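You operate a simulated robot arm through the tools that you are given. There is no shell and no other tool. Be economical: measure what you need, move in short steps, check, and stop when the job is done.

You run a simulated robot arm. Do the job below in one go: nothing can be reset, and whatever is moved stays where it is left.

TASK
Set winder B's size feeler against the rim of its coil.
Fine: main switch off first, free the green lever, push the green slider till its pad bears on the rim, lever back to fast. Where these are worked on the way, their far stop is far enough and under half their travel is too little: green lever.
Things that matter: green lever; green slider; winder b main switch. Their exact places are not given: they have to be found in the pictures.

The check looks at the end state, three seconds after you hand in, the way a careful person would. Anything else that was tipped, shoved, dropped, spilled or broken makes it a failure.

THE ROBOT
A 6-joint arm with a two-finger parallel gripper on a trunk, on a base that drives. Base frame: it is fixed to the floor where the robot stands at the start and does not move with it; the origin is under the middle of the robot, x ahead of it, y to its left, z up. Units: mm, degrees, N and s.
With the tool pointing down near the work surface it reaches from about 340 to 820 mm from the robot's upright axis, wherever it stands. Its first joint turns from -166.0 to 166.0 degrees. Places, roughly: green lever [800, -2400, 600]; green slider [800, -2200, 700]; winder b main switch [600, 0, 700]. Payload 3.91 kg.
The TCP is the grasp point between the finger pads, 30 mm short of the fingertips. In the tool frame z runs along the fingers and y along their closing line. The gripper opens to 110 mm. The fingers are 20 mm wide and 10 mm thick; the gripper's body (48 by 112 mm) begins 55 mm behind the TCP.
Orientation is that of the tool frame in the base frame, as a unit quaternion [w, x, y, z]. With the fingers straight down and closing along the base's y, the tool's x points along the base's -x, its y along +y and its z along -z.

THE INTERFACE
- The arm moves only by the tool apply_moves. Its argument "series" is a list that holds one entry, the list of rows, each a list of 6 numbers: the shift along the tool's x, y, z in mm, then the turn, a rotation vector about the tool's x, y, z in degrees. In form: [[[tx, ty, tz, wx, wy, wz], ...]]. A call has 1 to 20 rows; each row shifts and turns the commanded pose from where the row before left it, along the tool's axes as they then stand. "claw" is the closure, from 0 (fully open) to 1 (shut), set as the call begins (left out, the last holds). A row lasts 0.2 s, in which the tool goes at most 50 mm and 8.6 degrees; a call with a longer step from one row to the next is refused whole, and so is a gripper value outside its range. Where a pose cannot be reached the arm comes as near as it can. A force on the tool above 90 N (or 10 N above the force at the start of the call, whichever is more), or a blocked arm, ends the call early, and 0.2 s more pass. Each finger travels about 45 mm/s and halts on what it meets, pressing with about 25 N; the grip force reading is that of the motor and also rises with nothing between the fingers. The clock runs only during rows and for 0.2 s after the last one: add rows that do not move to give the fingers time. The reply holds the time, the measured pose of the TCP, the force on the tool along the base axes, the opening and the grip force, in the units named above and with some noise, with the torque about the TCP (base axes, N m) and any sound that the robot's microphone picked up.
- Cameras (640 x 400 px; columns grow to the right, rows downward): "scene" is now at [-0.9, 121.4, 1340.7]; the picture's right is [-0.17, -0.98, 0.00], its down [-0.67, 0.12, -0.73] and it looks along [0.72, -0.13, -0.68] (base axes); focal length 267 px, centre (320, 200). "wrist" rides on the gripper at [77, 7, -114] in the tool frame; the picture's right is [-0.09, 1.00, 0.00], its down [-0.80, -0.07, -0.59] and it looks along [-0.59, -0.05, 0.80] (tool axes); focal length 270 px, centre (320, 200).
- grab_frame(camera): a new picture of that camera. It takes no simulated time.
- move_column(by): slides the trunk up (or, below 0, down) by that many mm; the arm and the scene camera ride with it, the base frame stays. It gives what a move gives, with no picture.
- roll_base(legs): drives the robot by 1 to 6 legs, each [ahead, turn to the left] in mm and degrees, along the robot's own axes; the way and the turn of a leg run together, so that a leg with both is an arc; at most 1500 mm and 180 degrees a leg. The arm and the cameras ride along, it lands a little off, and it stops where it bumps. It gives what a move gives.
- head_to(pan, tilt): turns the head with the scene camera to pan (to the left, within 155 degrees either way) and tilt (down, from -29 to 69), counted from straight ahead of the robot. It gives what a move gives.
- locate(camera, pixels): for up to 12 pixels [column, row] of the newest picture of that camera ("zoom" is the newest enlarged one), the place [x, y, z] in the base frame of the surface seen there, good to about 3 mm, but the place of the scene camera against the robot may be out by one fixed shift of up to 12 mm in any direction. It takes no simulated time.
- inspect(camera, box): a new picture of the part [left, top, right, bottom] of that camera's present view, enlarged. It takes no simulated time.
- sign_off(): hands the job in; it is judged then, once.

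Keep the steps short. Do not move on a guess: measure, check each grasp and each placing, and mend mistakes. In all there are 80 turns and 48 pictures (those below and enlarged ones count). Leave the gripper open and the arm clear of the work at the hand-in unless told otherwise, and finish with a single line.

The tools are called after ">>>" as a command line: name --argument value ..., lists and objects as JSON in quotes. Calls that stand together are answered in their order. apply_moves: Moves the arm, as the interface text tells. Its arguments: {"type":"object","properties":{"series":{"type":"array","items":{"type":"array","items":{"type":"array","items":{"type":"number"}}}},"claw":{"type":"number"}},"required":["series"]} The other tools are called the same way: move_column (by) slides the trunk up or down; roll_base (legs) drives the base; head_to (pan, tilt) turns the head that bears the scene camera; grab_frame (camera) takes a picture; locate (camera, pixels) gives the place of the surface under pixels of a picture; inspect (camera, box) takes an enlarged picture of a part of a camera's view; sign_off () hands the job in.

At the start:

```text
t: 0.0
ee_pos: [504.9, 38.2, 934.2]
ee_rot: [0.0, 0.0, 1.0, 0.001]
wrist_force: [0.3, -0.6, 0.9]
torque: [0.02, -0.02, 0.01]
finger_gap: 110.1
finger_force: 0.0
trunk travel left (down, up): [-300.0, 310.0]
robot x, y, heading: [-0.9, -15.0, 0.0]
head pan, tilt: [-10.0, 42.8]
```

scene: 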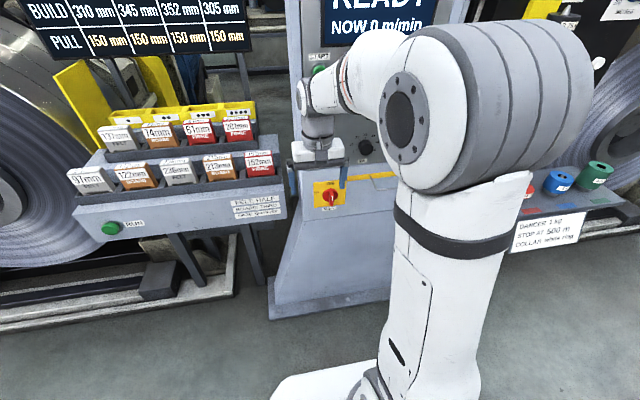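
wrist: 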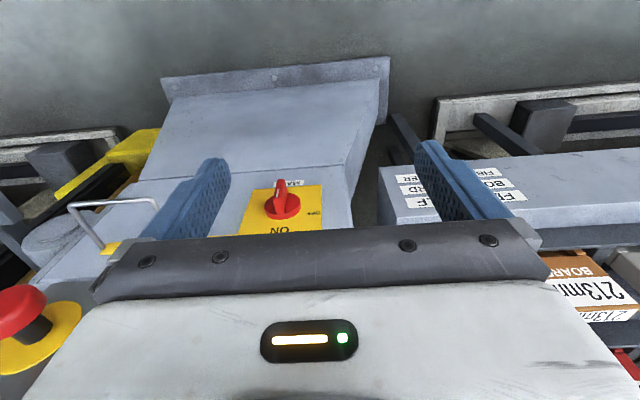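

I see a red rotary switch on a yellow plate at scene (331,196). I'll enlarge it and the area around it.

>>> inspect --camera "scene" --box '[260, 100, 420, 220]'

>>> inspect --camera "wrist" --box '[220, 160, 350, 240]'

```text
3.33 times, centred on (340, 160) of scene
```

zoom: 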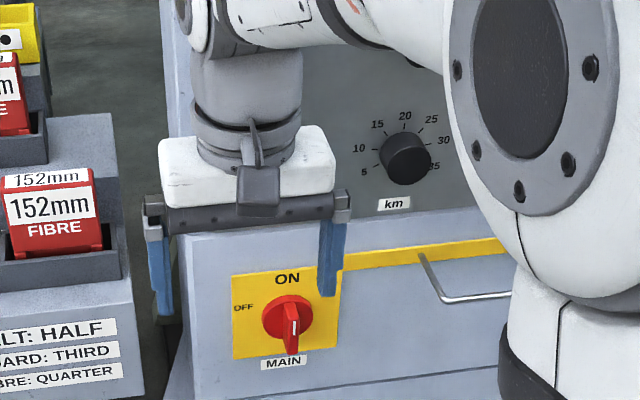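

```text
4.92 times, centred on (285, 200) of wrist
```

zoom: 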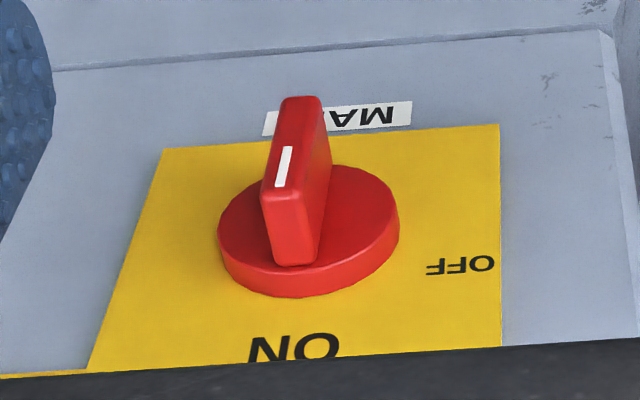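

The knob points to ON, with OFF on the operator's left. I'll measure the plate and the knob in the wrist zoom.

>>> locate --camera "zoom" --pixels '[[170, 160], [485, 140], [485, 335], [110, 355], [285, 165], [302, 102], [275, 195], [295, 255], [235, 255], [385, 220], [560, 100], [315, 180]]'

>>> head_to --pan -80 --tilt 25

>>> grab_frame --camera "scene"

```text
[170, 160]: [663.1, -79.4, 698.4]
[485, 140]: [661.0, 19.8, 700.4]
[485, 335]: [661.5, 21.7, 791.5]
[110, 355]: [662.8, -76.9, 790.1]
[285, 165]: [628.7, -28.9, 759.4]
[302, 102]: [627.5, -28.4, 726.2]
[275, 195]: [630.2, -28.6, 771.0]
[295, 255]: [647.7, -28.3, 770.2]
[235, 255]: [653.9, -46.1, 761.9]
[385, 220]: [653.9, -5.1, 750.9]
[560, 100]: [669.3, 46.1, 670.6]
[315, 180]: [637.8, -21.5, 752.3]
```

```text
t: 1.4
ee_pos: [504.9, 37.9, 934.0]
ee_rot: [0.001, -0.001, 1.0, 0.001]
wrist_force: [0.6, -0.3, 0.4]
torque: [0.02, 0.02, -0.01]
finger_gap: 109.8
finger_force: 0.0
trunk travel left (down, up): [-300.0, 310.0]
robot x, y, heading: [0.9, -14.9, -0.0]
head pan, tilt: [-80.0, 25.0]
```

```text
43 pictures are left
```

scene: 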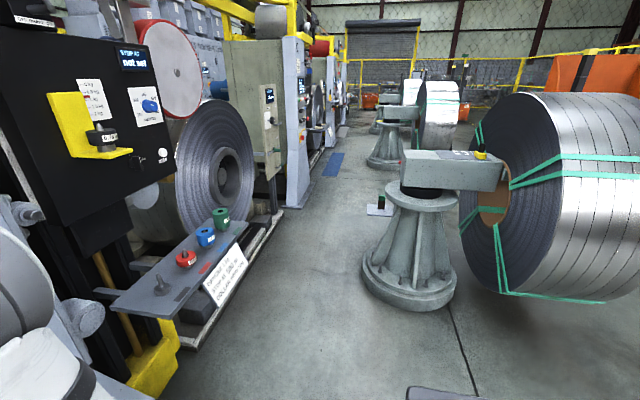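

The plate is a vertical face at x≈662. The knob's bar is upright at y≈-25, z 726..771, with its front at x≈628. First I'll turn the tool to point ahead (+x) where it is, clear of the panel, with the gripper part closed.

>>> apply_moves --series '[[[0, 0, 0, 0, -8.2, 0], [0, 0, 0, 0, -8.2, 0], [0, 0, 0, 0, -8.2, 0], [0, 0, 0, 0, -8.2, 0], [0, 0, 0, 0, -8.2, 0], [0, 0, 0, 0, -8.2, 0], [0, 0, 0, 0, -8.2, 0], [0, 0, 0, 0, -8.2, 0], [0, 0, 0, 0, -8.2, 0], [0, 0, 0, 0, -8.2, 0], [0, 0, 0, 0, -8.0, 0], [0, 0, 0, 0, 0, 0], [0, 0, 0, 0, 0, 0]]]' --claw 0.6

>>> head_to --pan -10 --tilt 38

>>> grab_frame --camera "scene"

>>> grab_frame --camera "wrist"

```text
t: 4.2
ee_pos: [539.1, 38.2, 947.1]
ee_rot: [0.677, 0.002, 0.736, -0.016]
wrist_force: [-0.1, -0.6, 0.5]
torque: [0.0, 0.01, -0.03]
finger_gap: 43.9
finger_force: 0.0
out of reach, approached as far as the arm can: row 7, 9, 10, 11
trunk travel left (down, up): [-300.0, 310.0]
robot x, y, heading: [0.6, -13.7, 0.0]
head pan, tilt: [-80.0, 25.0]
```

```text
t: 5.6
ee_pos: [538.5, 38.3, 947.7]
ee_rot: [0.676, 0.002, 0.737, -0.017]
wrist_force: [0.2, 0.0, 0.5]
torque: [-0.04, 0.02, -0.03]
finger_gap: 43.7
finger_force: 0.2
trunk travel left (down, up): [-300.0, 310.0]
robot x, y, heading: [0.1, -14.6, 0.1]
head pan, tilt: [-10.0, 38.0]
```

```text
42 pictures are left
```

scene: 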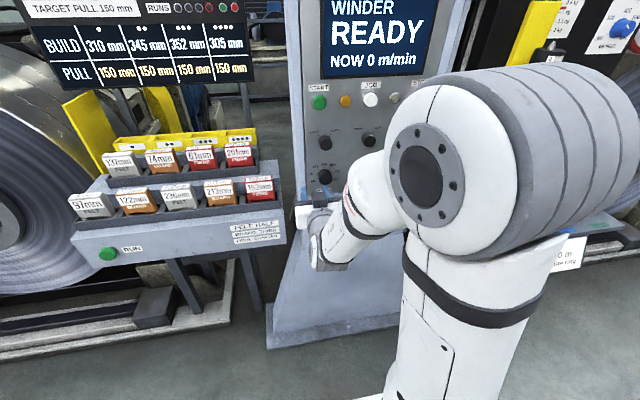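

```text
41 pictures are left
```

wrist: 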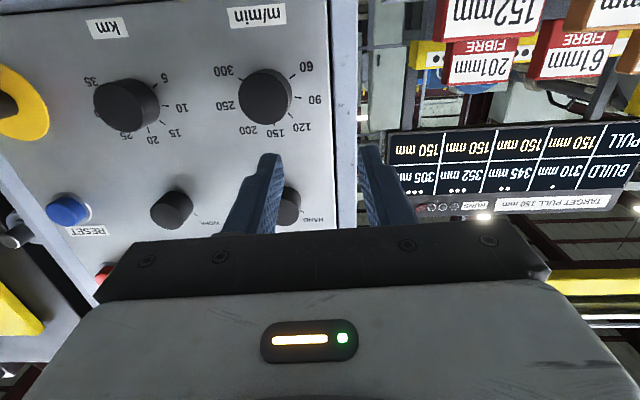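

The panel knobs are above, and the reach fell short because the arm is too folded. I'll lower the trunk by 195 mm so the tool is level with the switch.

>>> move_column --by -195

>>> apply_moves --series '[[[0, -20, 0, 0, 0, 0], [0, -20, 0, 0, 0, 0], [0, -20, 0, 0, 0, 0], [0, 0, 5, 0, 0, 0], [0, 0, 0, 0, 0, 0]]]'

>>> grab_frame --camera "wrist"

```text
t: 7.8
ee_pos: [538.5, 36.8, 752.2]
ee_rot: [0.676, 0.002, 0.736, -0.016]
wrist_force: [-0.2, 0.5, 0.4]
torque: [0.04, 0.0, 0.03]
finger_gap: 44.1
finger_force: 0.1
trunk travel left (down, up): [-105.0, 505.0]
robot x, y, heading: [1.6, -15.7, -0.1]
head pan, tilt: [-10.0, 38.0]
```

```text
t: 9.0
ee_pos: [543.4, 38.0, 752.1]
ee_rot: [0.677, 0.003, 0.736, -0.018]
wrist_force: [0.3, 0.1, -0.3]
torque: [0.0, -0.01, 0.04]
finger_gap: 44.1
finger_force: 0.1
out of reach, approached as far as the arm can: row 1, 2, 3
trunk travel left (down, up): [-105.0, 505.0]
robot x, y, heading: [3.1, -15.3, -0.0]
head pan, tilt: [-10.0, 38.0]
```

```text
40 pictures are left
```

wrist: 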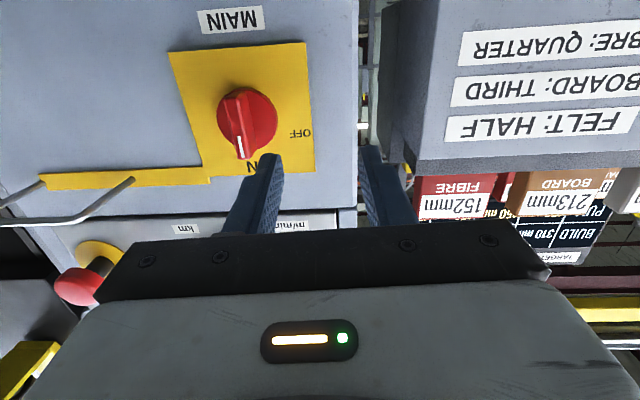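

The view is good, but the arm is folded at its limit. I'll back the base off 130 mm to get room and then stretch out.

>>> roll_base --legs '[[-130, 0]]'

>>> apply_moves --series '[[[0, 0, 30, 0, 0, 0], [0, 0, 30, 0, 0, 0], [0, -20, 20, 0, 0, 0], [0, -20, 20, 0, 0, 0], [0, -23, 0, 0, -4.9, 0], [0, 0, 0, 0, 0, 0]]]'

>>> inspect --camera "wrist" --box '[160, 0, 480, 200]'

```text
t: 10.2
ee_pos: [412.1, 36.8, 752.2]
ee_rot: [0.677, 0.004, 0.736, -0.018]
wrist_force: [0.7, -0.7, 0.3]
torque: [0.02, -0.01, -0.01]
finger_gap: 43.8
finger_force: 0.2
trunk travel left (down, up): [-105.0, 505.0]
robot x, y, heading: [-131.5, -15.1, 0.1]
head pan, tilt: [-10.0, 38.0]
```

```text
t: 11.7
ee_pos: [497.0, 48.7, 746.3]
ee_rot: [0.706, 0.01, 0.707, -0.024]
wrist_force: [0.1, -0.5, 0.4]
torque: [0.0, 0.02, -0.01]
finger_gap: 43.9
finger_force: 0.0
out of reach, approached as far as the arm can: row 2, 3, 4, 5
trunk travel left (down, up): [-105.0, 505.0]
robot x, y, heading: [-133.5, -18.5, 0.2]
head pan, tilt: [-10.0, 38.0]
```

```text
2.00 times, centred on (320, 100) of wrist
```

zoom: 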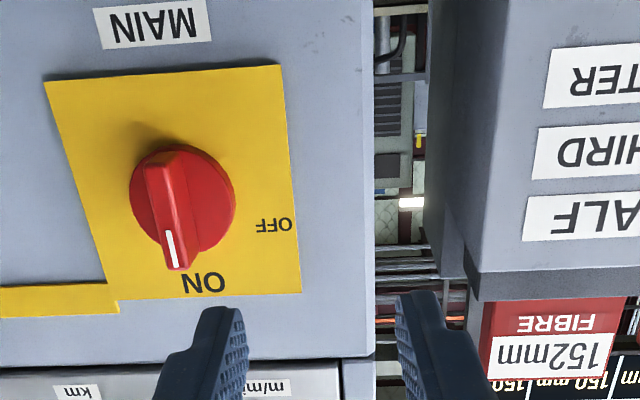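

The arm isn't following in y, which may be a wrist singularity. I'll look at its posture.

>>> grab_frame --camera "scene"

>>> apply_moves --series '[[[0, -10, 0, 0, 0, 0], [0, -10, 0, 0, 0, 0], [0, 0, 0, 0, 0, 0]]]'

```text
38 pictures are left
```

scene: 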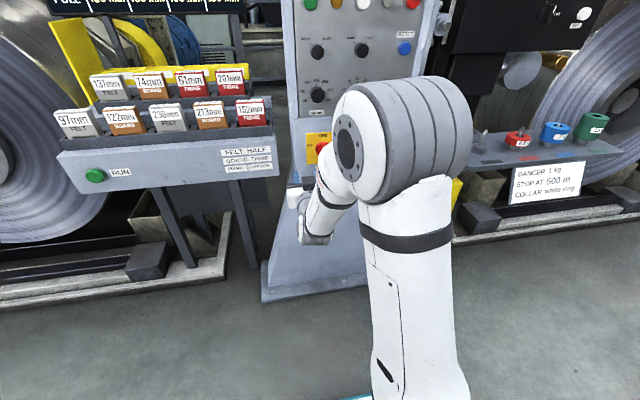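

```text
t: 12.4
ee_pos: [496.9, 47.8, 745.9]
ee_rot: [0.706, 0.01, 0.708, -0.026]
wrist_force: [-0.7, -0.2, 0.7]
torque: [-0.02, 0.03, -0.01]
finger_gap: 44.1
finger_force: 0.0
out of reach, approached as far as the arm can: row 1, 2
trunk travel left (down, up): [-105.0, 505.0]
robot x, y, heading: [-129.1, -15.1, 0.2]
head pan, tilt: [-10.0, 38.0]
```

I'll probe which directions are free with small test moves: first +x with a yaw, then y again.

>>> apply_moves --series '[[[0, 0, 0, 8, 0, 0], [0, 0, 0, 0, 0, 0]]]'

>>> apply_moves --series '[[[0, 0, 0, -8, 0, 0], [0, 0, 0, -8, 0, 0], [0, 0, 0, 0, 0, 0]]]'

>>> apply_moves --series '[[[0, -15, 0, 0, 0, 0], [0, -15, 0, 0, 0, 0], [0, 0, 0, 0, 0, 0]]]'

>>> apply_moves --series '[[[-20, 0, 0, 0, 0, 0], [-20, 0, 0, 0, 0, 0], [0, 0, 0, 0, 0, 0]]]'

```text
t: 13.1
ee_pos: [497.2, 49.1, 744.1]
ee_rot: [0.706, 0.051, 0.704, -0.067]
wrist_force: [0.2, 0.4, -0.4]
torque: [0.03, -0.02, 0.01]
finger_gap: 44.2
finger_force: 0.1
trunk travel left (down, up): [-105.0, 505.0]
robot x, y, heading: [-135.1, -17.0, -0.2]
head pan, tilt: [-10.0, 38.0]
```

```text
t: 13.8
ee_pos: [494.6, 54.7, 747.3]
ee_rot: [0.707, 0.004, 0.707, -0.021]
wrist_force: [0.1, -0.1, 0.8]
torque: [-0.03, 0.03, 0.02]
finger_gap: 43.8
finger_force: 0.0
out of reach, approached as far as the arm can: row 1, 2
trunk travel left (down, up): [-105.0, 505.0]
robot x, y, heading: [-132.1, -10.3, -0.0]
head pan, tilt: [-10.0, 38.0]
```

```text
t: 14.7
ee_pos: [493.3, 49.7, 749.3]
ee_rot: [0.706, 0.007, 0.707, -0.023]
wrist_force: [0.3, 0.2, -0.5]
torque: [-0.03, 0.03, -0.03]
finger_gap: 44.0
finger_force: 0.0
out of reach, approached as far as the arm can: row 1, 2
trunk travel left (down, up): [-105.0, 505.0]
robot x, y, heading: [-133.0, -15.9, 0.0]
head pan, tilt: [-10.0, 38.0]
```

```text
t: 15.4
ee_pos: [492.6, 51.8, 787.8]
ee_rot: [0.707, 0.004, 0.707, -0.02]
wrist_force: [-0.6, -0.1, -0.6]
torque: [0.0, -0.01, 0.02]
finger_gap: 44.0
finger_force: 0.0
trunk travel left (down, up): [-105.0, 505.0]
robot x, y, heading: [-135.3, -11.1, -0.2]
head pan, tilt: [-10.0, 38.0]
```

Yaw to the left is the limit: the tool's yaw must stay about 9° right of the arm's azimuth. The base therefore needs to stand about 180 mm further right. I'll check the clearances in the last scene picture.

>>> locate --camera "scene" --pixels '[[512, 200], [475, 165], [620, 152], [265, 300], [460, 240], [600, 230], [115, 180], [455, 190]]'

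>>> head_to --pan -150 --tilt 40

>>> grab_frame --camera "scene"

```text
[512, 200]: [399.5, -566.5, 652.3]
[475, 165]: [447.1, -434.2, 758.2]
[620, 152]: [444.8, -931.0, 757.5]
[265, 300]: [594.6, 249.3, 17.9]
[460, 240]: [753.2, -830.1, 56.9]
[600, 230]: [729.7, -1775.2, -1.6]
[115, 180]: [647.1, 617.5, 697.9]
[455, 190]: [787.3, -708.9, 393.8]
```

```text
t: 17.7
ee_pos: [493.4, 51.3, 789.7]
ee_rot: [0.707, 0.004, 0.707, -0.02]
wrist_force: [0.4, 0.9, -0.5]
torque: [0.01, -0.02, 0.0]
finger_gap: 43.9
finger_force: 0.0
trunk travel left (down, up): [-105.0, 505.0]
robot x, y, heading: [-129.0, -14.4, -0.1]
head pan, tilt: [-150.0, 40.0]
```

```text
37 pictures are left
```

scene: 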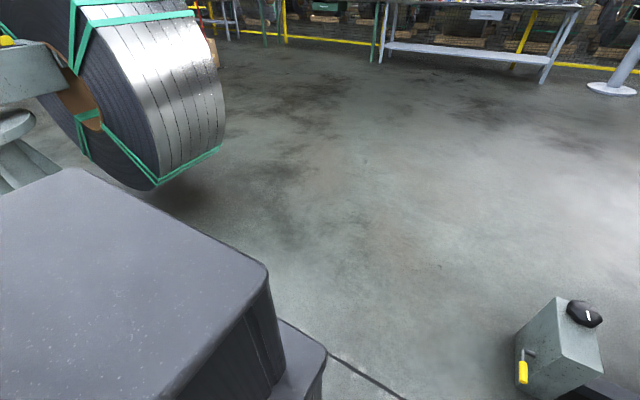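

>>> locate --camera "scene" --pixels '[[530, 385], [560, 310], [520, 340], [160, 180], [400, 395]]'

```text
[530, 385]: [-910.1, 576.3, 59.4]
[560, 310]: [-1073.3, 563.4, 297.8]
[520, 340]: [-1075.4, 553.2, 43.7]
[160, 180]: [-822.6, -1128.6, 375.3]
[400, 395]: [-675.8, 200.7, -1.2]
```

Behind is clear, and the tray on the right (edge x≈400, y -434 to -930) must be avoided. I'll turn left 32°, back up 340, turn back, then drive ahead 290. That gives a 180 mm shift to the right.

>>> roll_base --legs '[[0, 32], [-340, 0], [0, -32], [280, 0]]'

>>> head_to --pan 10 --tilt 38

```text
t: 24.6
ee_pos: [485.5, -126.2, 788.2]
ee_rot: [0.707, 0.003, 0.707, -0.019]
wrist_force: [-0.4, -0.2, -0.5]
torque: [0.0, 0.03, 0.01]
finger_gap: 43.8
finger_force: 0.0
trunk travel left (down, up): [-105.0, 505.0]
robot x, y, heading: [-134.6, -197.1, -0.2]
head pan, tilt: [-150.0, 40.0]
```

```text
t: 27.0
ee_pos: [486.0, -124.6, 788.6]
ee_rot: [0.707, 0.003, 0.707, -0.019]
wrist_force: [0.2, 0.2, -0.4]
torque: [0.0, -0.01, 0.03]
finger_gap: 44.0
finger_force: 0.1
trunk travel left (down, up): [-105.0, 505.0]
robot x, y, heading: [-139.3, -190.7, 0.1]
head pan, tilt: [10.0, 38.0]
```

Base is placed. Now I'll bring the tool in front of the switch at y -25, z 748, with yaw and roll squared.

>>> apply_moves --series '[[[0, 25, 0, 0, 0, 0], [0, 25, 0, 0, 0, 0], [0, 25, 0, 0, 0, 0], [0, 25, 0, -1.8, 0, 1.3], [20, 0, 15, 0, 0, 0], [20, 0, 15, 0, 0, 0], [0, 0, 0, 0, 0, 0]]]'

>>> inspect --camera "wrist" --box '[160, 20, 480, 220]'

```text
t: 28.6
ee_pos: [519.6, -25.1, 747.2]
ee_rot: [0.707, 0.0, 0.707, 0.0]
wrist_force: [0.4, 0.4, 0.2]
torque: [0.01, 0.0, 0.01]
finger_gap: 44.0
finger_force: 0.0
trunk travel left (down, up): [-105.0, 505.0]
robot x, y, heading: [-136.3, -192.6, -0.3]
head pan, tilt: [10.0, 38.0]
```

```text
2.00 times, centred on (320, 120) of wrist
```

zoom: 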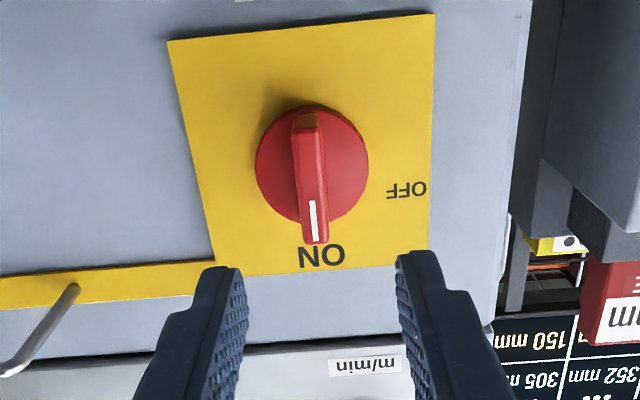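

>>> locate --camera "zoom" --pixels '[[262, 165], [362, 160], [297, 145], [323, 145], [305, 215], [325, 215], [307, 122], [315, 232], [313, 210]]'

```text
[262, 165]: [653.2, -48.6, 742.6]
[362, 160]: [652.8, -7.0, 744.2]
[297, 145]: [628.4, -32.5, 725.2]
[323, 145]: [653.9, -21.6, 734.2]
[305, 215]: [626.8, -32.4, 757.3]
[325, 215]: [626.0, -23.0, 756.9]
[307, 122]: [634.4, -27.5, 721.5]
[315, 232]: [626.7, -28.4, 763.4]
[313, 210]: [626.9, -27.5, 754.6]
```

The bar is about 10 mm thick, centred on y -27.7, z 745. I'll go forward to x≈618 with the fingers astride it, then close.

>>> apply_moves --series '[[[2, -2.6, 30, 0, 0, 0], [0, 0, 30, 0, 0, 0], [0, 0, 20, 0, 0, 0], [0, 0, 18, 0, 0, 0], [0, 0, 0, 0, 0, 0]]]'

>>> apply_moves --series '[[[0, 0, 0, 0, 0, 0], [0, 0, 0, 0, 0, 0], [0, 0, 0, 0, 0, 0], [0, 0, 0, 0, 0, 0]]]' --claw 1

>>> inspect --camera "wrist" --box '[160, 60, 480, 260]'

```text
t: 29.8
ee_pos: [618.2, -27.3, 743.0]
ee_rot: [0.707, 0.001, 0.707, 0.0]
wrist_force: [-0.8, -0.1, 0.6]
torque: [-0.02, -0.03, 0.0]
finger_gap: 44.0
finger_force: 0.2
trunk travel left (down, up): [-105.0, 505.0]
robot x, y, heading: [-138.7, -190.9, -0.2]
head pan, tilt: [10.0, 38.0]
```

```text
t: 30.8
ee_pos: [618.8, -29.1, 743.8]
ee_rot: [0.707, 0.001, 0.707, 0.001]
wrist_force: [0.0, -7.1, -0.8]
torque: [-0.04, -0.17, 0.13]
finger_gap: 11.7
finger_force: 45.1
trunk travel left (down, up): [-105.0, 505.0]
robot x, y, heading: [-138.4, -192.6, -0.6]
head pan, tilt: [10.0, 38.0]
```

```text
2.00 times, centred on (320, 160) of wrist
```

zoom: 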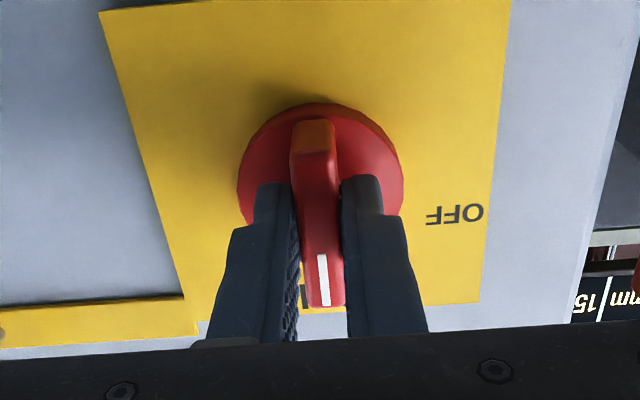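

The bar is gripped (gap 11.7). I'll turn the tool -90° about its axis, top to the left toward OFF, in steps.

>>> apply_moves --series '[[[0, 0, 0, 0, 0, -7.5], [0, 0, 0, 0, 0, -7.5], [0, 0, 0, 0, 0, -7.5], [0, 0, 0, 0, 0, -7.5], [0, 0, 0, 0, 0, -7.5], [0, 0, 0, 0, 0, -7.5], [0, 0, 0, 0, 0, 0]]]'

>>> apply_moves --series '[[[0, 0, 0, 0, 0, -7.5], [0, 0, 0, 0, 0, -7.5], [0, 0, 0, 0, 0, -7.5], [0, 0, 0, 0, 0, -7.5], [0, 0, 0, 0, 0, -7.5], [0, 0, 0, 0, 0, -7.5], [0, 0, 0, 0, 0, -2], [0, 0, 0, 0, 0, 0]]]'

>>> inspect --camera "wrist" --box '[160, 60, 480, 260]'

```text
t: 32.4
ee_pos: [618.0, -28.4, 744.7]
ee_rot: [0.653, -0.269, 0.654, -0.271]
wrist_force: [6.2, -20.1, 2.7]
torque: [-0.03, 0.42, -0.46]
finger_gap: 12.1
finger_force: 45.3
trunk travel left (down, up): [-105.0, 505.0]
robot x, y, heading: [-137.9, -195.4, -0.2]
head pan, tilt: [10.0, 38.0]
```

```text
t: 34.2
ee_pos: [617.9, -30.2, 744.7]
ee_rot: [-0.492, 0.508, -0.492, 0.508]
wrist_force: [6.6, -24.0, 5.7]
torque: [0.97, -0.03, -0.87]
finger_gap: 12.3
finger_force: 45.2
trunk travel left (down, up): [-105.0, 505.0]
robot x, y, heading: [-138.2, -196.3, -0.4]
head pan, tilt: [10.0, 38.0]
```

```text
2.00 times, centred on (320, 160) of wrist
```

zoom: 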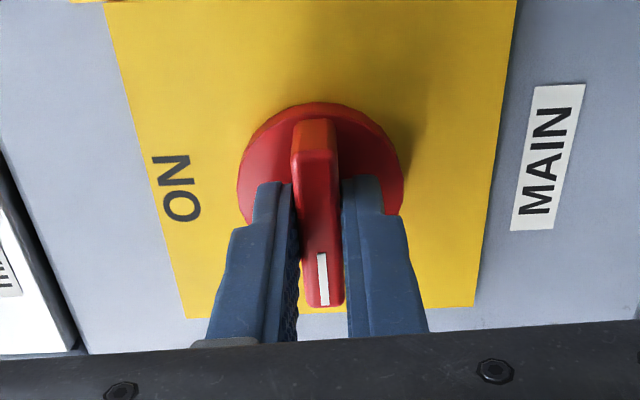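

The mark now points at OFF. I'll open to 44 mm, back straight off, and check.

>>> apply_moves --series '[[[0, 0, 0, 0, 0, 0], [0, 0, 0, 0, 0, 0], [0, 0, 0, 0, 0, 0], [0, 0, 0, 0, 0, 0]]]' --claw 0.6

>>> apply_moves --series '[[[0, 0, -20, 0, 0, 0], [0, 0, -30, 0, 0, 0], [0, 0, -30, 0, 0, 0], [0, 0, -30, 0, 0, 0], [0, 0, 0, 0, 0, 0]]]'

>>> inspect --camera "wrist" --box '[160, 20, 480, 220]'

```text
t: 35.2
ee_pos: [619.0, -27.4, 743.3]
ee_rot: [-0.492, 0.509, -0.49, 0.509]
wrist_force: [0.7, -0.6, 0.2]
torque: [0.02, 0.0, -0.03]
finger_gap: 44.0
finger_force: 0.1
trunk travel left (down, up): [-105.0, 505.0]
robot x, y, heading: [-139.2, -191.4, -0.2]
head pan, tilt: [10.0, 38.0]
```

```text
t: 36.4
ee_pos: [507.7, -26.6, 744.3]
ee_rot: [-0.492, 0.508, -0.491, 0.508]
wrist_force: [0.9, -0.4, -0.6]
torque: [0.0, 0.03, 0.0]
finger_gap: 44.1
finger_force: 0.0
trunk travel left (down, up): [-105.0, 505.0]
robot x, y, heading: [-137.4, -192.0, -0.2]
head pan, tilt: [10.0, 38.0]
```

```text
2.00 times, centred on (320, 120) of wrist
```

zoom: 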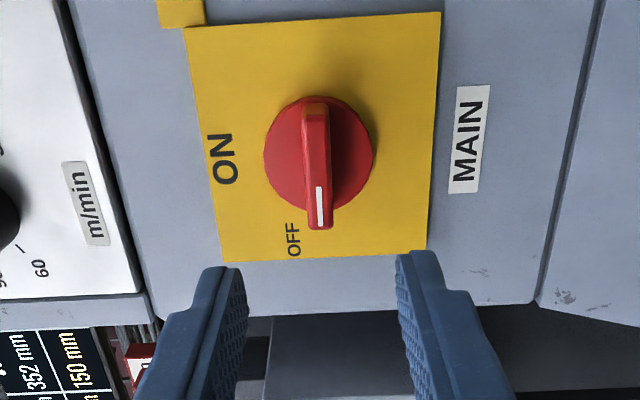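

The switch is off. Next I'll survey the way to the right (y≈-2300).

>>> head_to --pan -80 --tilt 30

>>> grab_frame --camera "scene"

```text
t: 38.1
ee_pos: [506.9, -27.6, 743.8]
ee_rot: [-0.491, 0.509, -0.49, 0.508]
wrist_force: [0.7, -0.7, -0.2]
torque: [0.01, 0.0, 0.0]
finger_gap: 43.9
finger_force: 0.2
trunk travel left (down, up): [-105.0, 505.0]
robot x, y, heading: [-138.6, -193.9, -0.2]
head pan, tilt: [-80.0, 30.0]
```

```text
32 pictures are left
```

scene: 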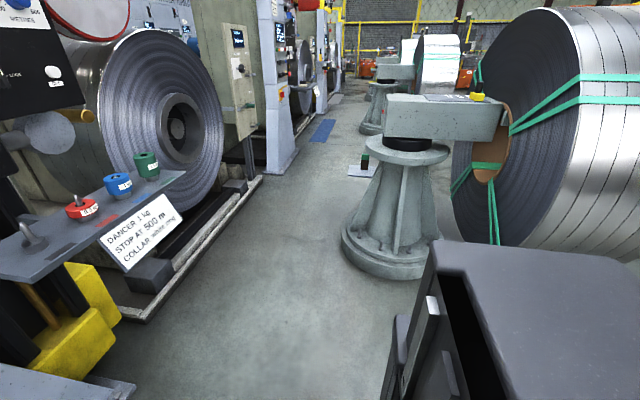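

>>> locate --camera "scene" --pixels '[[345, 245], [390, 278], [400, 105], [355, 170], [264, 178], [296, 150], [145, 320], [185, 172], [245, 120], [240, 70], [330, 125], [175, 120]]'

>>> inspect --camera "scene" --box '[200, 0, 360, 180]'

```text
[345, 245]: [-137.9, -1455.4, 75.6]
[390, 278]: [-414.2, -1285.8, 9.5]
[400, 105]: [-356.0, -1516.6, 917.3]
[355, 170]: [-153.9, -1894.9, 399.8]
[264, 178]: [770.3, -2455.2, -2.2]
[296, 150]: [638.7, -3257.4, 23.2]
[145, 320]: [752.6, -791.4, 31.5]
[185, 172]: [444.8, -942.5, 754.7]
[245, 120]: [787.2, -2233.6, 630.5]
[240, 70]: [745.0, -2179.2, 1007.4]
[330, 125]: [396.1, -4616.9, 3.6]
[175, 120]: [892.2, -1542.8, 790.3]
```

```text
2.22 times, centred on (280, 90) of scene
```

zoom: 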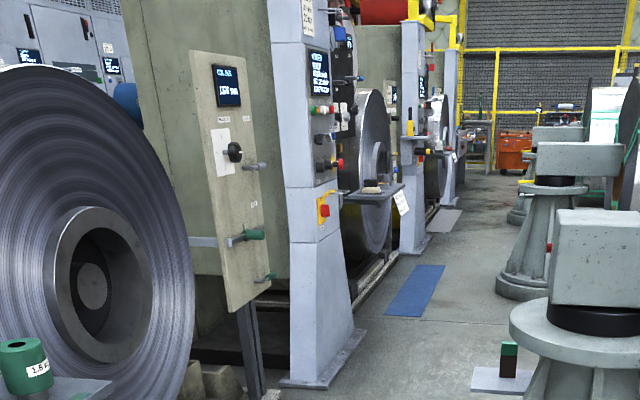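

The feeler panel stands near x≈760, y≈-2200, with a green slider and green lever on it. Before driving past the pedestal I'll check how wide my own body is.

>>> locate --camera "scene" --pixels '[[440, 243], [600, 260], [397, 325], [385, 395], [500, 395], [420, 310], [632, 300]]'

>>> move_column --by 320

```text
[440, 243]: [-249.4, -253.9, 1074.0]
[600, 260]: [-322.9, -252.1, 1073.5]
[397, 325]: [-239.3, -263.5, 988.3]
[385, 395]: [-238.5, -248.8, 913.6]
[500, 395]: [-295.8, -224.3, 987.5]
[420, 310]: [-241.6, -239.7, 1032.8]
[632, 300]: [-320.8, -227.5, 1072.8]
```

```text
t: 41.2
ee_pos: [507.8, -27.6, 1063.8]
ee_rot: [-0.492, 0.509, -0.491, 0.508]
wrist_force: [-0.8, -0.1, 0.1]
torque: [-0.04, 0.0, 0.0]
finger_gap: 44.1
finger_force: 0.1
trunk travel left (down, up): [-425.0, 185.0]
robot x, y, heading: [-138.4, -194.2, -0.2]
head pan, tilt: [-80.0, 30.0]
```

The trunk is raised so the arm clears the tray. I'll drive in legs between tray and pedestal, staying pointed to -y at the end so I can look before turning in.

>>> roll_base --legs '[[0, -75], [800, 0], [0, 4], [520, 0], [0, -26]]'

>>> head_to --pan 40 --tilt 35

>>> grab_frame --camera "scene"

```text
t: 53.2
ee_pos: [345.1, -2116.8, 1063.8]
ee_rot: [-0.051, 0.027, 0.708, -0.704]
wrist_force: [1.3, 0.0, 0.4]
torque: [-0.03, -0.01, 0.01]
finger_gap: 44.0
finger_force: 0.0
trunk travel left (down, up): [-425.0, 185.0]
robot x, y, heading: [258.3, -1457.7, -96.2]
head pan, tilt: [-80.0, 30.0]
```

```text
t: 55.2
ee_pos: [345.0, -2115.9, 1064.0]
ee_rot: [-0.05, 0.027, 0.707, -0.705]
wrist_force: [-0.9, 0.1, -0.6]
torque: [-0.02, 0.01, 0.0]
finger_gap: 43.9
finger_force: 0.2
trunk travel left (down, up): [-425.0, 185.0]
robot x, y, heading: [258.4, -1458.3, -96.1]
head pan, tilt: [40.0, 35.0]
```

```text
30 pictures are left
```

scene: 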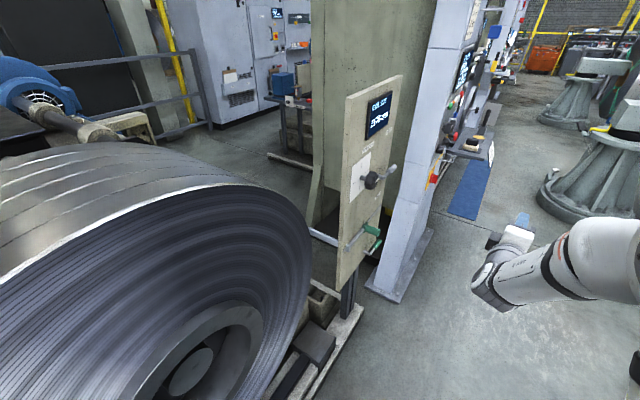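

I can see the panel with its controls. I'll enlarge it.

>>> inspect --camera "scene" --box '[280, 60, 440, 320]'

>>> locate --camera "scene" --pixels '[[348, 100], [402, 78], [345, 270], [370, 255], [345, 247], [370, 230], [377, 245], [370, 180], [392, 168], [320, 235], [395, 200], [305, 200]]'

```text
1.54 times, centred on (360, 190) of scene
```

zoom: 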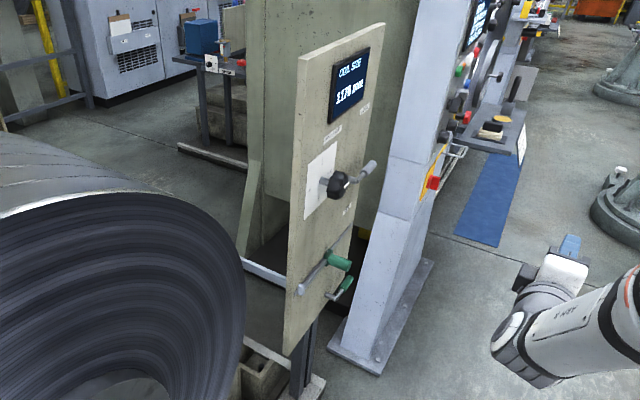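

```text
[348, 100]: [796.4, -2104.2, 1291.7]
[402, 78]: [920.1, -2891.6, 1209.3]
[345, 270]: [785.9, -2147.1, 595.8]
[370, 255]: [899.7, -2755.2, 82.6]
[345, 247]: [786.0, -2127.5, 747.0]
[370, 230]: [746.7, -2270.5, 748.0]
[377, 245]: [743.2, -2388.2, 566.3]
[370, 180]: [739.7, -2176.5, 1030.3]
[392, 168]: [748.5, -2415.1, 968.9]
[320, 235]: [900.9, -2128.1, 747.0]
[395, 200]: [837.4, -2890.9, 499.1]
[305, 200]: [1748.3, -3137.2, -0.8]
```

The panel is at x≈787 facing -x. The green slider handle is at about (746,-2270,748) and the green lever at about (743,-2388,566). I'll pull the arm in 100 mm, drive to (67,-2540) and stop there, pointing -y.

>>> apply_moves --series '[[[0, 0, -30, 0, 0, 0], [0, 0, -30, 0, 0, 0], [0, 0, -30, 0, 0, 0], [0, 0, -10, 0, 0, 0]]]'

>>> roll_base --legs '[[0, -4], [1100, 0]]'

>>> head_to --pan 105 --tilt 35

>>> grab_frame --camera "scene"

```text
t: 56.2
ee_pos: [356.5, -2016.5, 1063.6]
ee_rot: [-0.051, 0.026, 0.706, -0.706]
wrist_force: [0.5, 0.6, 0.3]
torque: [-0.03, -0.04, -0.01]
finger_gap: 44.2
finger_force: 0.0
trunk travel left (down, up): [-425.0, 185.0]
robot x, y, heading: [259.4, -1454.8, -95.9]
head pan, tilt: [40.0, 35.0]
```

```text
t: 62.3
ee_pos: [114.7, -3108.0, 1063.8]
ee_rot: [-0.079, 0.054, 0.705, -0.703]
wrist_force: [0.1, 0.3, -0.5]
torque: [-0.03, -0.03, 0.0]
finger_gap: 43.9
finger_force: 0.0
trunk travel left (down, up): [-425.0, 185.0]
robot x, y, heading: [63.5, -2543.6, -100.7]
head pan, tilt: [40.0, 35.0]
```

```text
t: 63.6
ee_pos: [113.9, -3108.7, 1064.2]
ee_rot: [-0.078, 0.055, 0.705, -0.702]
wrist_force: [0.0, -0.6, -0.9]
torque: [-0.03, -0.04, -0.03]
finger_gap: 43.8
finger_force: 0.0
trunk travel left (down, up): [-425.0, 185.0]
robot x, y, heading: [60.0, -2543.5, -100.9]
head pan, tilt: [105.0, 35.0]
```

```text
28 pictures are left
```

scene: 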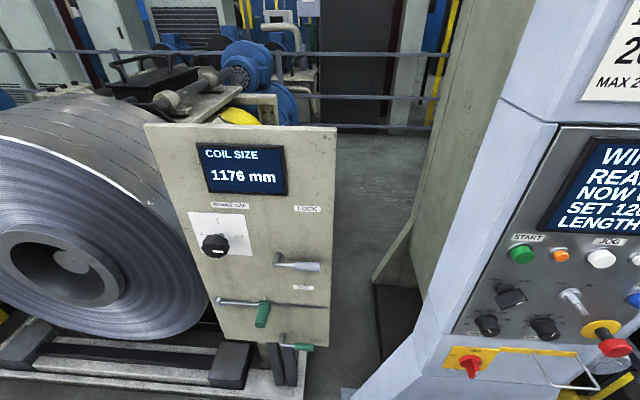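

>>> inspect --camera "scene" --box '[170, 190, 350, 370]'

>>> locate --camera "scene" --pixels '[[222, 301], [262, 314], [268, 303], [305, 305], [305, 348], [285, 342], [310, 267], [280, 262], [216, 246], [310, 230], [240, 335], [200, 320]]'

```text
2.22 times, centred on (260, 280) of scene
```

zoom: 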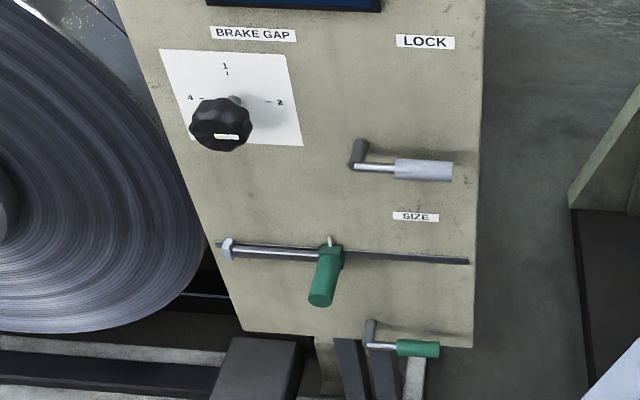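

```text
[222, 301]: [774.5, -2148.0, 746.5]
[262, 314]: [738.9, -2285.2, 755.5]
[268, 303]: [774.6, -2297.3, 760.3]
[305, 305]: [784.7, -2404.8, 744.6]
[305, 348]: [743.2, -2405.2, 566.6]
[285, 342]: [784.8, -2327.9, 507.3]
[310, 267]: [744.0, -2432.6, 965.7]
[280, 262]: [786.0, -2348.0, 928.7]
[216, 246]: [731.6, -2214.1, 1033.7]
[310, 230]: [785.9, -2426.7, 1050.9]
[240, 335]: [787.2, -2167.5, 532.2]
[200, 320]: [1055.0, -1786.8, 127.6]
```

The green lever sits under the slider with its handle horizontal to the right. The grey LOCK lever isn't mine to touch. Before turning in, I'll check the next console's distance.

>>> locate --camera "scene" --pixels '[[612, 345], [470, 366], [560, 385], [575, 300], [500, 200], [620, 150]]'

```text
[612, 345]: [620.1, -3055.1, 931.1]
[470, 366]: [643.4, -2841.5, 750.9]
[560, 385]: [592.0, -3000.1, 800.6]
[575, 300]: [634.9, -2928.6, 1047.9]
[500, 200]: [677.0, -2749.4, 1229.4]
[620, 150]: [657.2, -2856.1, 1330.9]
```

The sweep radius is about 600 and the console is about 690 away, so it's clear. Turning to face the panel.

>>> roll_base --legs '[[0, 100.9]]'

>>> move_column --by -400

>>> grab_frame --camera "wrist"

```text
t: 68.3
ee_pos: [608.1, -2386.1, 1063.0]
ee_rot: [-0.491, 0.508, -0.492, 0.508]
wrist_force: [-0.2, 0.1, 0.3]
torque: [0.0, 0.02, 0.0]
finger_gap: 43.9
finger_force: 0.2
trunk travel left (down, up): [-425.0, 185.0]
robot x, y, heading: [60.7, -2558.6, -0.3]
head pan, tilt: [105.0, 35.0]
```

```text
t: 72.1
ee_pos: [607.1, -2386.4, 664.0]
ee_rot: [-0.491, 0.509, -0.491, 0.509]
wrist_force: [0.8, 0.4, 0.0]
torque: [0.01, 0.01, -0.02]
finger_gap: 43.9
finger_force: 0.0
trunk travel left (down, up): [-25.0, 585.0]
robot x, y, heading: [63.0, -2561.7, -0.3]
head pan, tilt: [105.0, 35.0]
```

```text
26 pictures are left
```

wrist: 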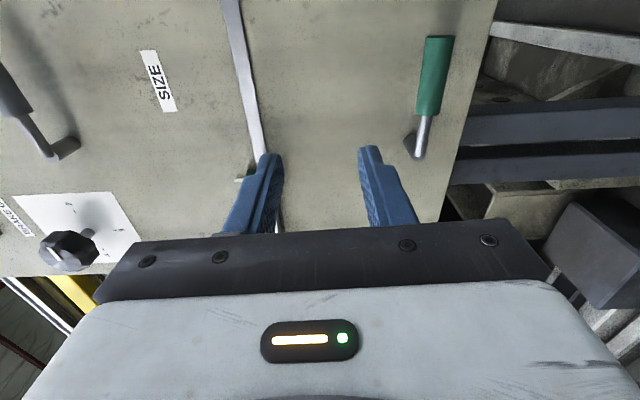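

>>> inspect --camera "wrist" --box '[360, 10, 520, 190]'

>>> locate --camera "wrist" --pixels '[[438, 45], [430, 105], [423, 125], [418, 155], [408, 145], [400, 100], [440, 140], [230, 20], [259, 150], [8, 85], [70, 148], [465, 110]]'

```text
2.22 times, centred on (440, 100) of wrist
```

zoom: 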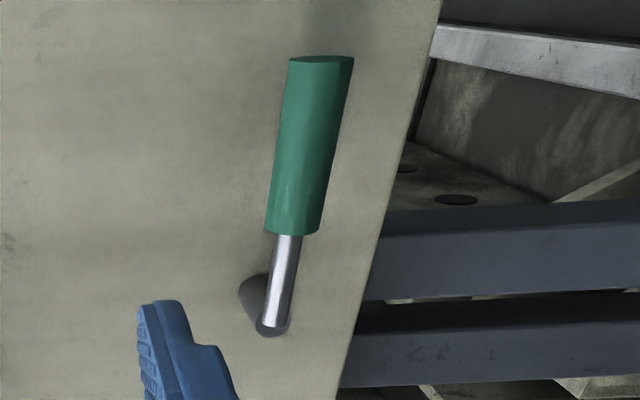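

```text
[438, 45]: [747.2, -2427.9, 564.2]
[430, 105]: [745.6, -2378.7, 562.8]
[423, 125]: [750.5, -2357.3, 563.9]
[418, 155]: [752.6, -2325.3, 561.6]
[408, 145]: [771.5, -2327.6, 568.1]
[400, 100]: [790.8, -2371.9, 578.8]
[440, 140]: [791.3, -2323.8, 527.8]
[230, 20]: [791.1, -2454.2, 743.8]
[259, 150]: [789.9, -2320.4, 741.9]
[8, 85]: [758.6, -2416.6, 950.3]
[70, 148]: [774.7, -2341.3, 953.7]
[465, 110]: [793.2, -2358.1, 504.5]
```

The lever pivots about x at (y -2328, z 563), and its handle runs to y -2433 at x≈757. I'll level the roll and go down to the handle height, still standing back.

>>> apply_moves --series '[[[10, 20, 0, 0, 0, 2], [9, 20, 10, 0, 0, 0], [0, 20, 10, 0, 0, 0], [0, 20, 10, 0, 0, 0], [0, 21, 10, 0, 0, 0], [0, 0, 0, 0, 0, 0]]]'

>>> grab_frame --camera "wrist"

```text
t: 73.5
ee_pos: [648.4, -2405.9, 564.7]
ee_rot: [0.501, -0.499, 0.5, -0.499]
wrist_force: [-0.5, -0.1, 0.2]
torque: [-0.04, 0.0, 0.01]
finger_gap: 43.8
finger_force: 0.0
trunk travel left (down, up): [-25.0, 585.0]
robot x, y, heading: [64.1, -2556.6, -0.2]
head pan, tilt: [105.0, 35.0]
```

```text
24 pictures are left
```

wrist: 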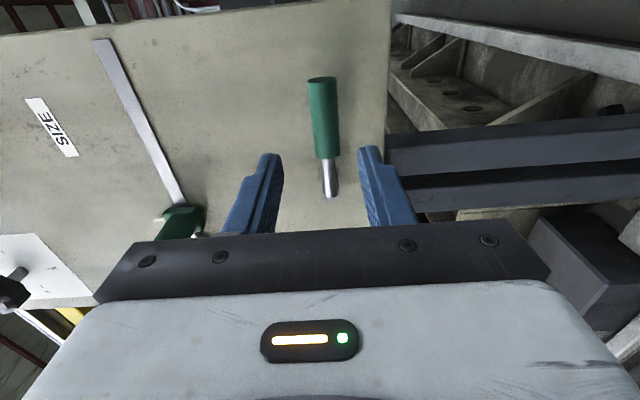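

The handle is centred between the fingers. I'll go forward 92 mm, then close.

>>> apply_moves --series '[[[0, 1.5, 30, 0, 0, 0], [0, 0, 30, 0, 0, 0], [0, 0, 20, 0, 0, 0], [0, 0, 12, 0, 0, 0], [0, 0, 0, 0, 0, 0]]]'

>>> apply_moves --series '[[[0, 0, 0, 0, 0, 0], [0, 0, 0, 0, 0, 0], [0, 0, 0, 0, 0, 0], [0, 0, 0, 0, 0, 0]]]' --claw 1

>>> grab_frame --camera "wrist"

```text
t: 74.7
ee_pos: [741.5, -2406.1, 562.5]
ee_rot: [-0.5, 0.5, -0.5, 0.5]
wrist_force: [0.1, 0.3, 0.0]
torque: [-0.02, -0.03, 0.02]
finger_gap: 44.1
finger_force: 0.0
trunk travel left (down, up): [-25.0, 585.0]
robot x, y, heading: [62.6, -2556.8, -0.3]
head pan, tilt: [105.0, 35.0]
```

```text
t: 75.7
ee_pos: [740.6, -2406.3, 560.9]
ee_rot: [-0.499, 0.501, -0.5, 0.5]
wrist_force: [-0.4, -1.6, -6.2]
torque: [-0.41, 0.13, -0.05]
finger_gap: 22.0
finger_force: 45.0
trunk travel left (down, up): [-25.0, 585.0]
robot x, y, heading: [64.3, -2557.7, -0.4]
head pan, tilt: [105.0, 35.0]
```

```text
23 pictures are left
```

wrist: 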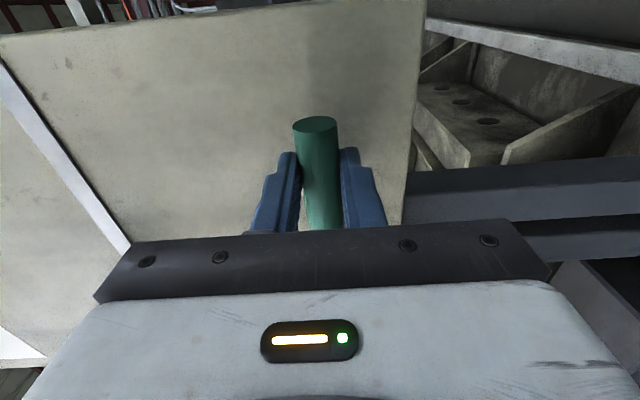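

Gripped (gap 22). I'll try a small turn upward about the pivot and read the force.

>>> apply_moves --series '[[[-0.2, -5, 0, 0, 0, -3.75], [-0.2, -5, 0, 0, 0, -3.75], [0, 0, 0, 0, 0, 0]]]'

```text
t: 76.5
ee_pos: [740.3, -2405.4, 572.5]
ee_rot: [-0.466, 0.532, -0.467, 0.531]
wrist_force: [-1.9, -2.5, -4.9]
torque: [-0.45, 0.04, -0.06]
finger_gap: 21.8
finger_force: 45.1
trunk travel left (down, up): [-25.0, 585.0]
robot x, y, heading: [61.4, -2562.0, -0.2]
head pan, tilt: [105.0, 35.0]
```

It goes up freely. I'll continue the arc upward in two parts, watching the force.

>>> apply_moves --series '[[[-0.66, -10.05, 0, 0, 0, -7.5], [-0.66, -10.05, 0, 0, 0, -7.5], [-0.66, -10.05, 0, 0, 0, -7.5], [-0.66, -10.05, 0, 0, 0, -7.5], [-0.66, -10.05, 0, 0, 0, -7.5], [0, 0, 0, 0, 0, 0]]]'

>>> apply_moves --series '[[[-0.66, -10.05, 0, 0, 0, -7.5], [-0.66, -10.05, 0, 0, 0, -7.5], [-0.66, -10.05, 0, 0, 0, -7.5], [0, 0, 0, 0, 0, 0]]]'

```text
t: 77.9
ee_pos: [740.5, -2383.0, 618.1]
ee_rot: [-0.271, 0.652, -0.27, 0.654]
wrist_force: [-2.0, 6.0, 6.4]
torque: [0.77, -0.11, 0.25]
finger_gap: 22.1
finger_force: 45.3
trunk travel left (down, up): [-25.0, 585.0]
robot x, y, heading: [62.1, -2559.4, -0.2]
head pan, tilt: [105.0, 35.0]
```

```text
t: 78.9
ee_pos: [741.3, -2357.7, 636.1]
ee_rot: [-0.14, 0.692, -0.138, 0.695]
wrist_force: [3.4, 9.3, 16.7]
torque: [1.3, -0.31, 0.19]
finger_gap: 22.1
finger_force: 44.6
trunk travel left (down, up): [-25.0, 585.0]
robot x, y, heading: [59.9, -2556.6, -0.4]
head pan, tilt: [105.0, 35.0]
```

Now at about 67° up with moderate forces. Continuing.

>>> apply_moves --series '[[[-0.9, -10.05, 0, 0, 0, -7.5], [-0.9, -10.05, 0, 0, 0, -7.5], [-0.9, -10.05, 0, 0, 0, -7.5], [0, 0, 0, 0, 0, 0]]]'

>>> grab_frame --camera "wrist"

```text
t: 79.9
ee_pos: [741.3, -2327.3, 642.5]
ee_rot: [-0.001, 0.705, 0.0, 0.71]
wrist_force: [7.9, 12.4, 31.6]
torque: [0.99, -0.53, 0.24]
finger_gap: 22.4
finger_force: 45.3
trunk travel left (down, up): [-25.0, 585.0]
robot x, y, heading: [62.8, -2562.5, -0.5]
head pan, tilt: [105.0, 35.0]
```

```text
22 pictures are left
```

wrist: 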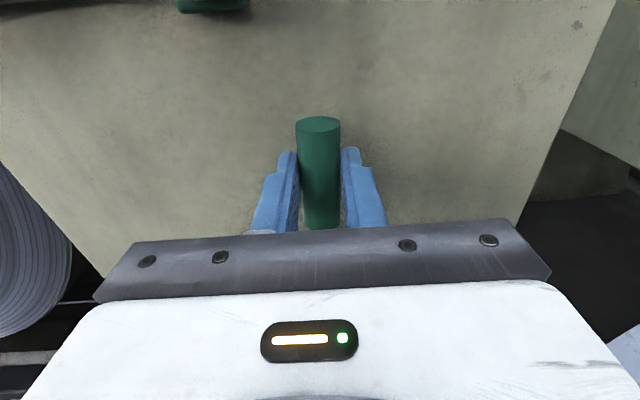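

The lever is upright at 90°. I'll check whether it's at its stop with 8° more.

>>> apply_moves --series '[[[1, -5, 0, 0, 0, -3.75], [0.5, -5, 0, 0, 0, -3.75], [0, 0, 0, 0, 0, 0]]]'

```text
t: 80.7
ee_pos: [741.7, -2322.1, 641.0]
ee_rot: [0.049, 0.705, 0.042, 0.707]
wrist_force: [7.9, -24.2, 27.0]
torque: [0.75, -0.42, -0.51]
finger_gap: 23.7
finger_force: 44.6
trunk travel left (down, up): [-25.0, 585.0]
robot x, y, heading: [63.7, -2556.6, 0.0]
head pan, tilt: [105.0, 35.0]
```

The sideways force jumped by 36 N and the handle stayed put, so that is the far stop. I'll release, back off and look.

>>> apply_moves --series '[[[0, 5, 0, 0, 0, 3.75], [0, 0, 0, 0, 0, 0], [0, 0, 0, 0, 0, 0], [0, 0, 0, 0, 0, 0]]]' --claw 0.6

>>> apply_moves --series '[[[0, 0, -25, 0, 0, 3.6], [0, 0, -30, 0, 0, 0], [0, 0, -30, 0, 0, 0], [0, 0, -30, 0, 0, 0], [0, 0, 0, 0, 0, 0]]]'

>>> grab_frame --camera "wrist"

```text
t: 81.7
ee_pos: [739.9, -2323.1, 640.0]
ee_rot: [0.023, 0.707, 0.022, 0.706]
wrist_force: [-0.7, -0.2, -0.9]
torque: [-0.02, -0.02, 0.01]
finger_gap: 44.3
finger_force: 0.0
trunk travel left (down, up): [-25.0, 585.0]
robot x, y, heading: [63.0, -2557.5, -0.4]
head pan, tilt: [105.0, 35.0]
```

```text
t: 82.9
ee_pos: [625.6, -2323.0, 641.2]
ee_rot: [0.001, 0.707, 0.001, 0.707]
wrist_force: [-0.5, -0.2, -0.3]
torque: [-0.01, -0.04, 0.01]
finger_gap: 43.9
finger_force: 0.0
trunk travel left (down, up): [-25.0, 585.0]
robot x, y, heading: [64.9, -2560.3, -0.3]
head pan, tilt: [105.0, 35.0]
```

```text
21 pictures are left
```

wrist: 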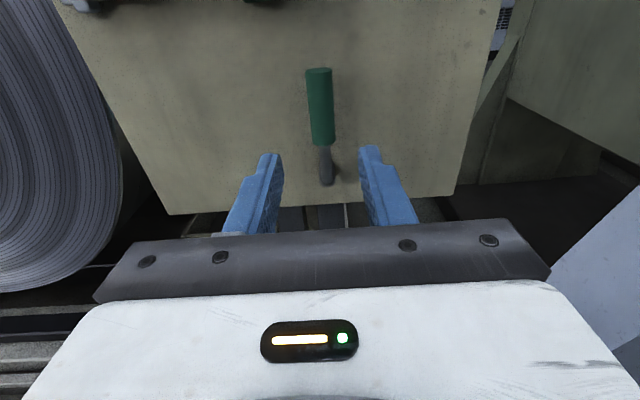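

The lever is up (free). Next I'll raise the trunk 115 mm to slider height and look.

>>> move_column --by 112

>>> apply_moves --series '[[[0, -18, -15, 0, 0, 0], [0, -18, 0, 0, 0, 0], [0, 0, 0, 0, 0, 0]]]'

>>> grab_frame --camera "wrist"

```text
t: 84.3
ee_pos: [625.6, -2322.4, 751.8]
ee_rot: [0.0, 0.707, 0.002, 0.707]
wrist_force: [0.0, -0.4, 0.1]
torque: [0.03, 0.0, 0.03]
finger_gap: 44.0
finger_force: 0.1
trunk travel left (down, up): [-137.0, 473.0]
robot x, y, heading: [62.3, -2556.5, -0.1]
head pan, tilt: [105.0, 35.0]
```

```text
t: 85.1
ee_pos: [610.7, -2287.5, 751.7]
ee_rot: [0.001, 0.707, 0.0, 0.707]
wrist_force: [-0.2, 0.2, 0.6]
torque: [-0.04, 0.02, -0.01]
finger_gap: 43.9
finger_force: 0.0
trunk travel left (down, up): [-137.0, 473.0]
robot x, y, heading: [60.0, -2560.7, -0.3]
head pan, tilt: [105.0, 35.0]
```

```text
20 pictures are left
```

wrist: 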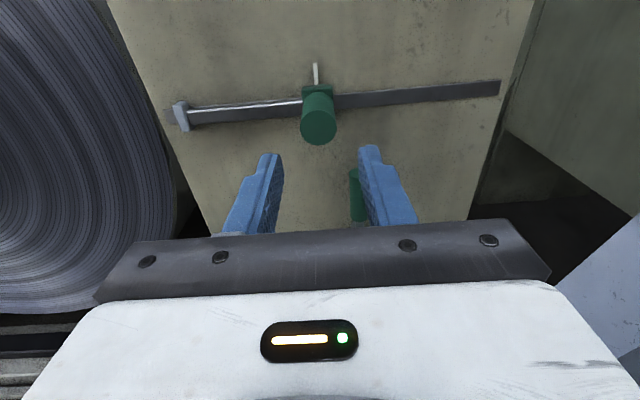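

>>> inspect --camera "wrist" --box '[140, 30, 380, 180]'

>>> locate --camera "wrist" --pixels '[[318, 125], [303, 125], [334, 125], [318, 98], [316, 88], [316, 68], [180, 115], [190, 118], [250, 107], [165, 118], [495, 88], [175, 200]]'

```text
2.67 times, centred on (260, 105) of wrist
```

zoom: 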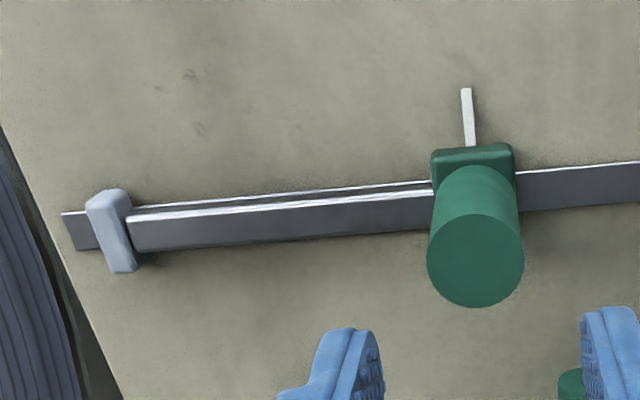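

```text
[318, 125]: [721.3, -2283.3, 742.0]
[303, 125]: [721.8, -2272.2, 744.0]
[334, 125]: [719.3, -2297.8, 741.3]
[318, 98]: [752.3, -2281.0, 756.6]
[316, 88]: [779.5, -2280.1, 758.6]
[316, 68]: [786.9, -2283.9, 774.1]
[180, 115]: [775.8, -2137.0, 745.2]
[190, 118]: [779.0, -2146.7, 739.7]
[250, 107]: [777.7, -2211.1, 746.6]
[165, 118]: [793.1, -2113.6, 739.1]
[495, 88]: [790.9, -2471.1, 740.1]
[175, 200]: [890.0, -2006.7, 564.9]
```

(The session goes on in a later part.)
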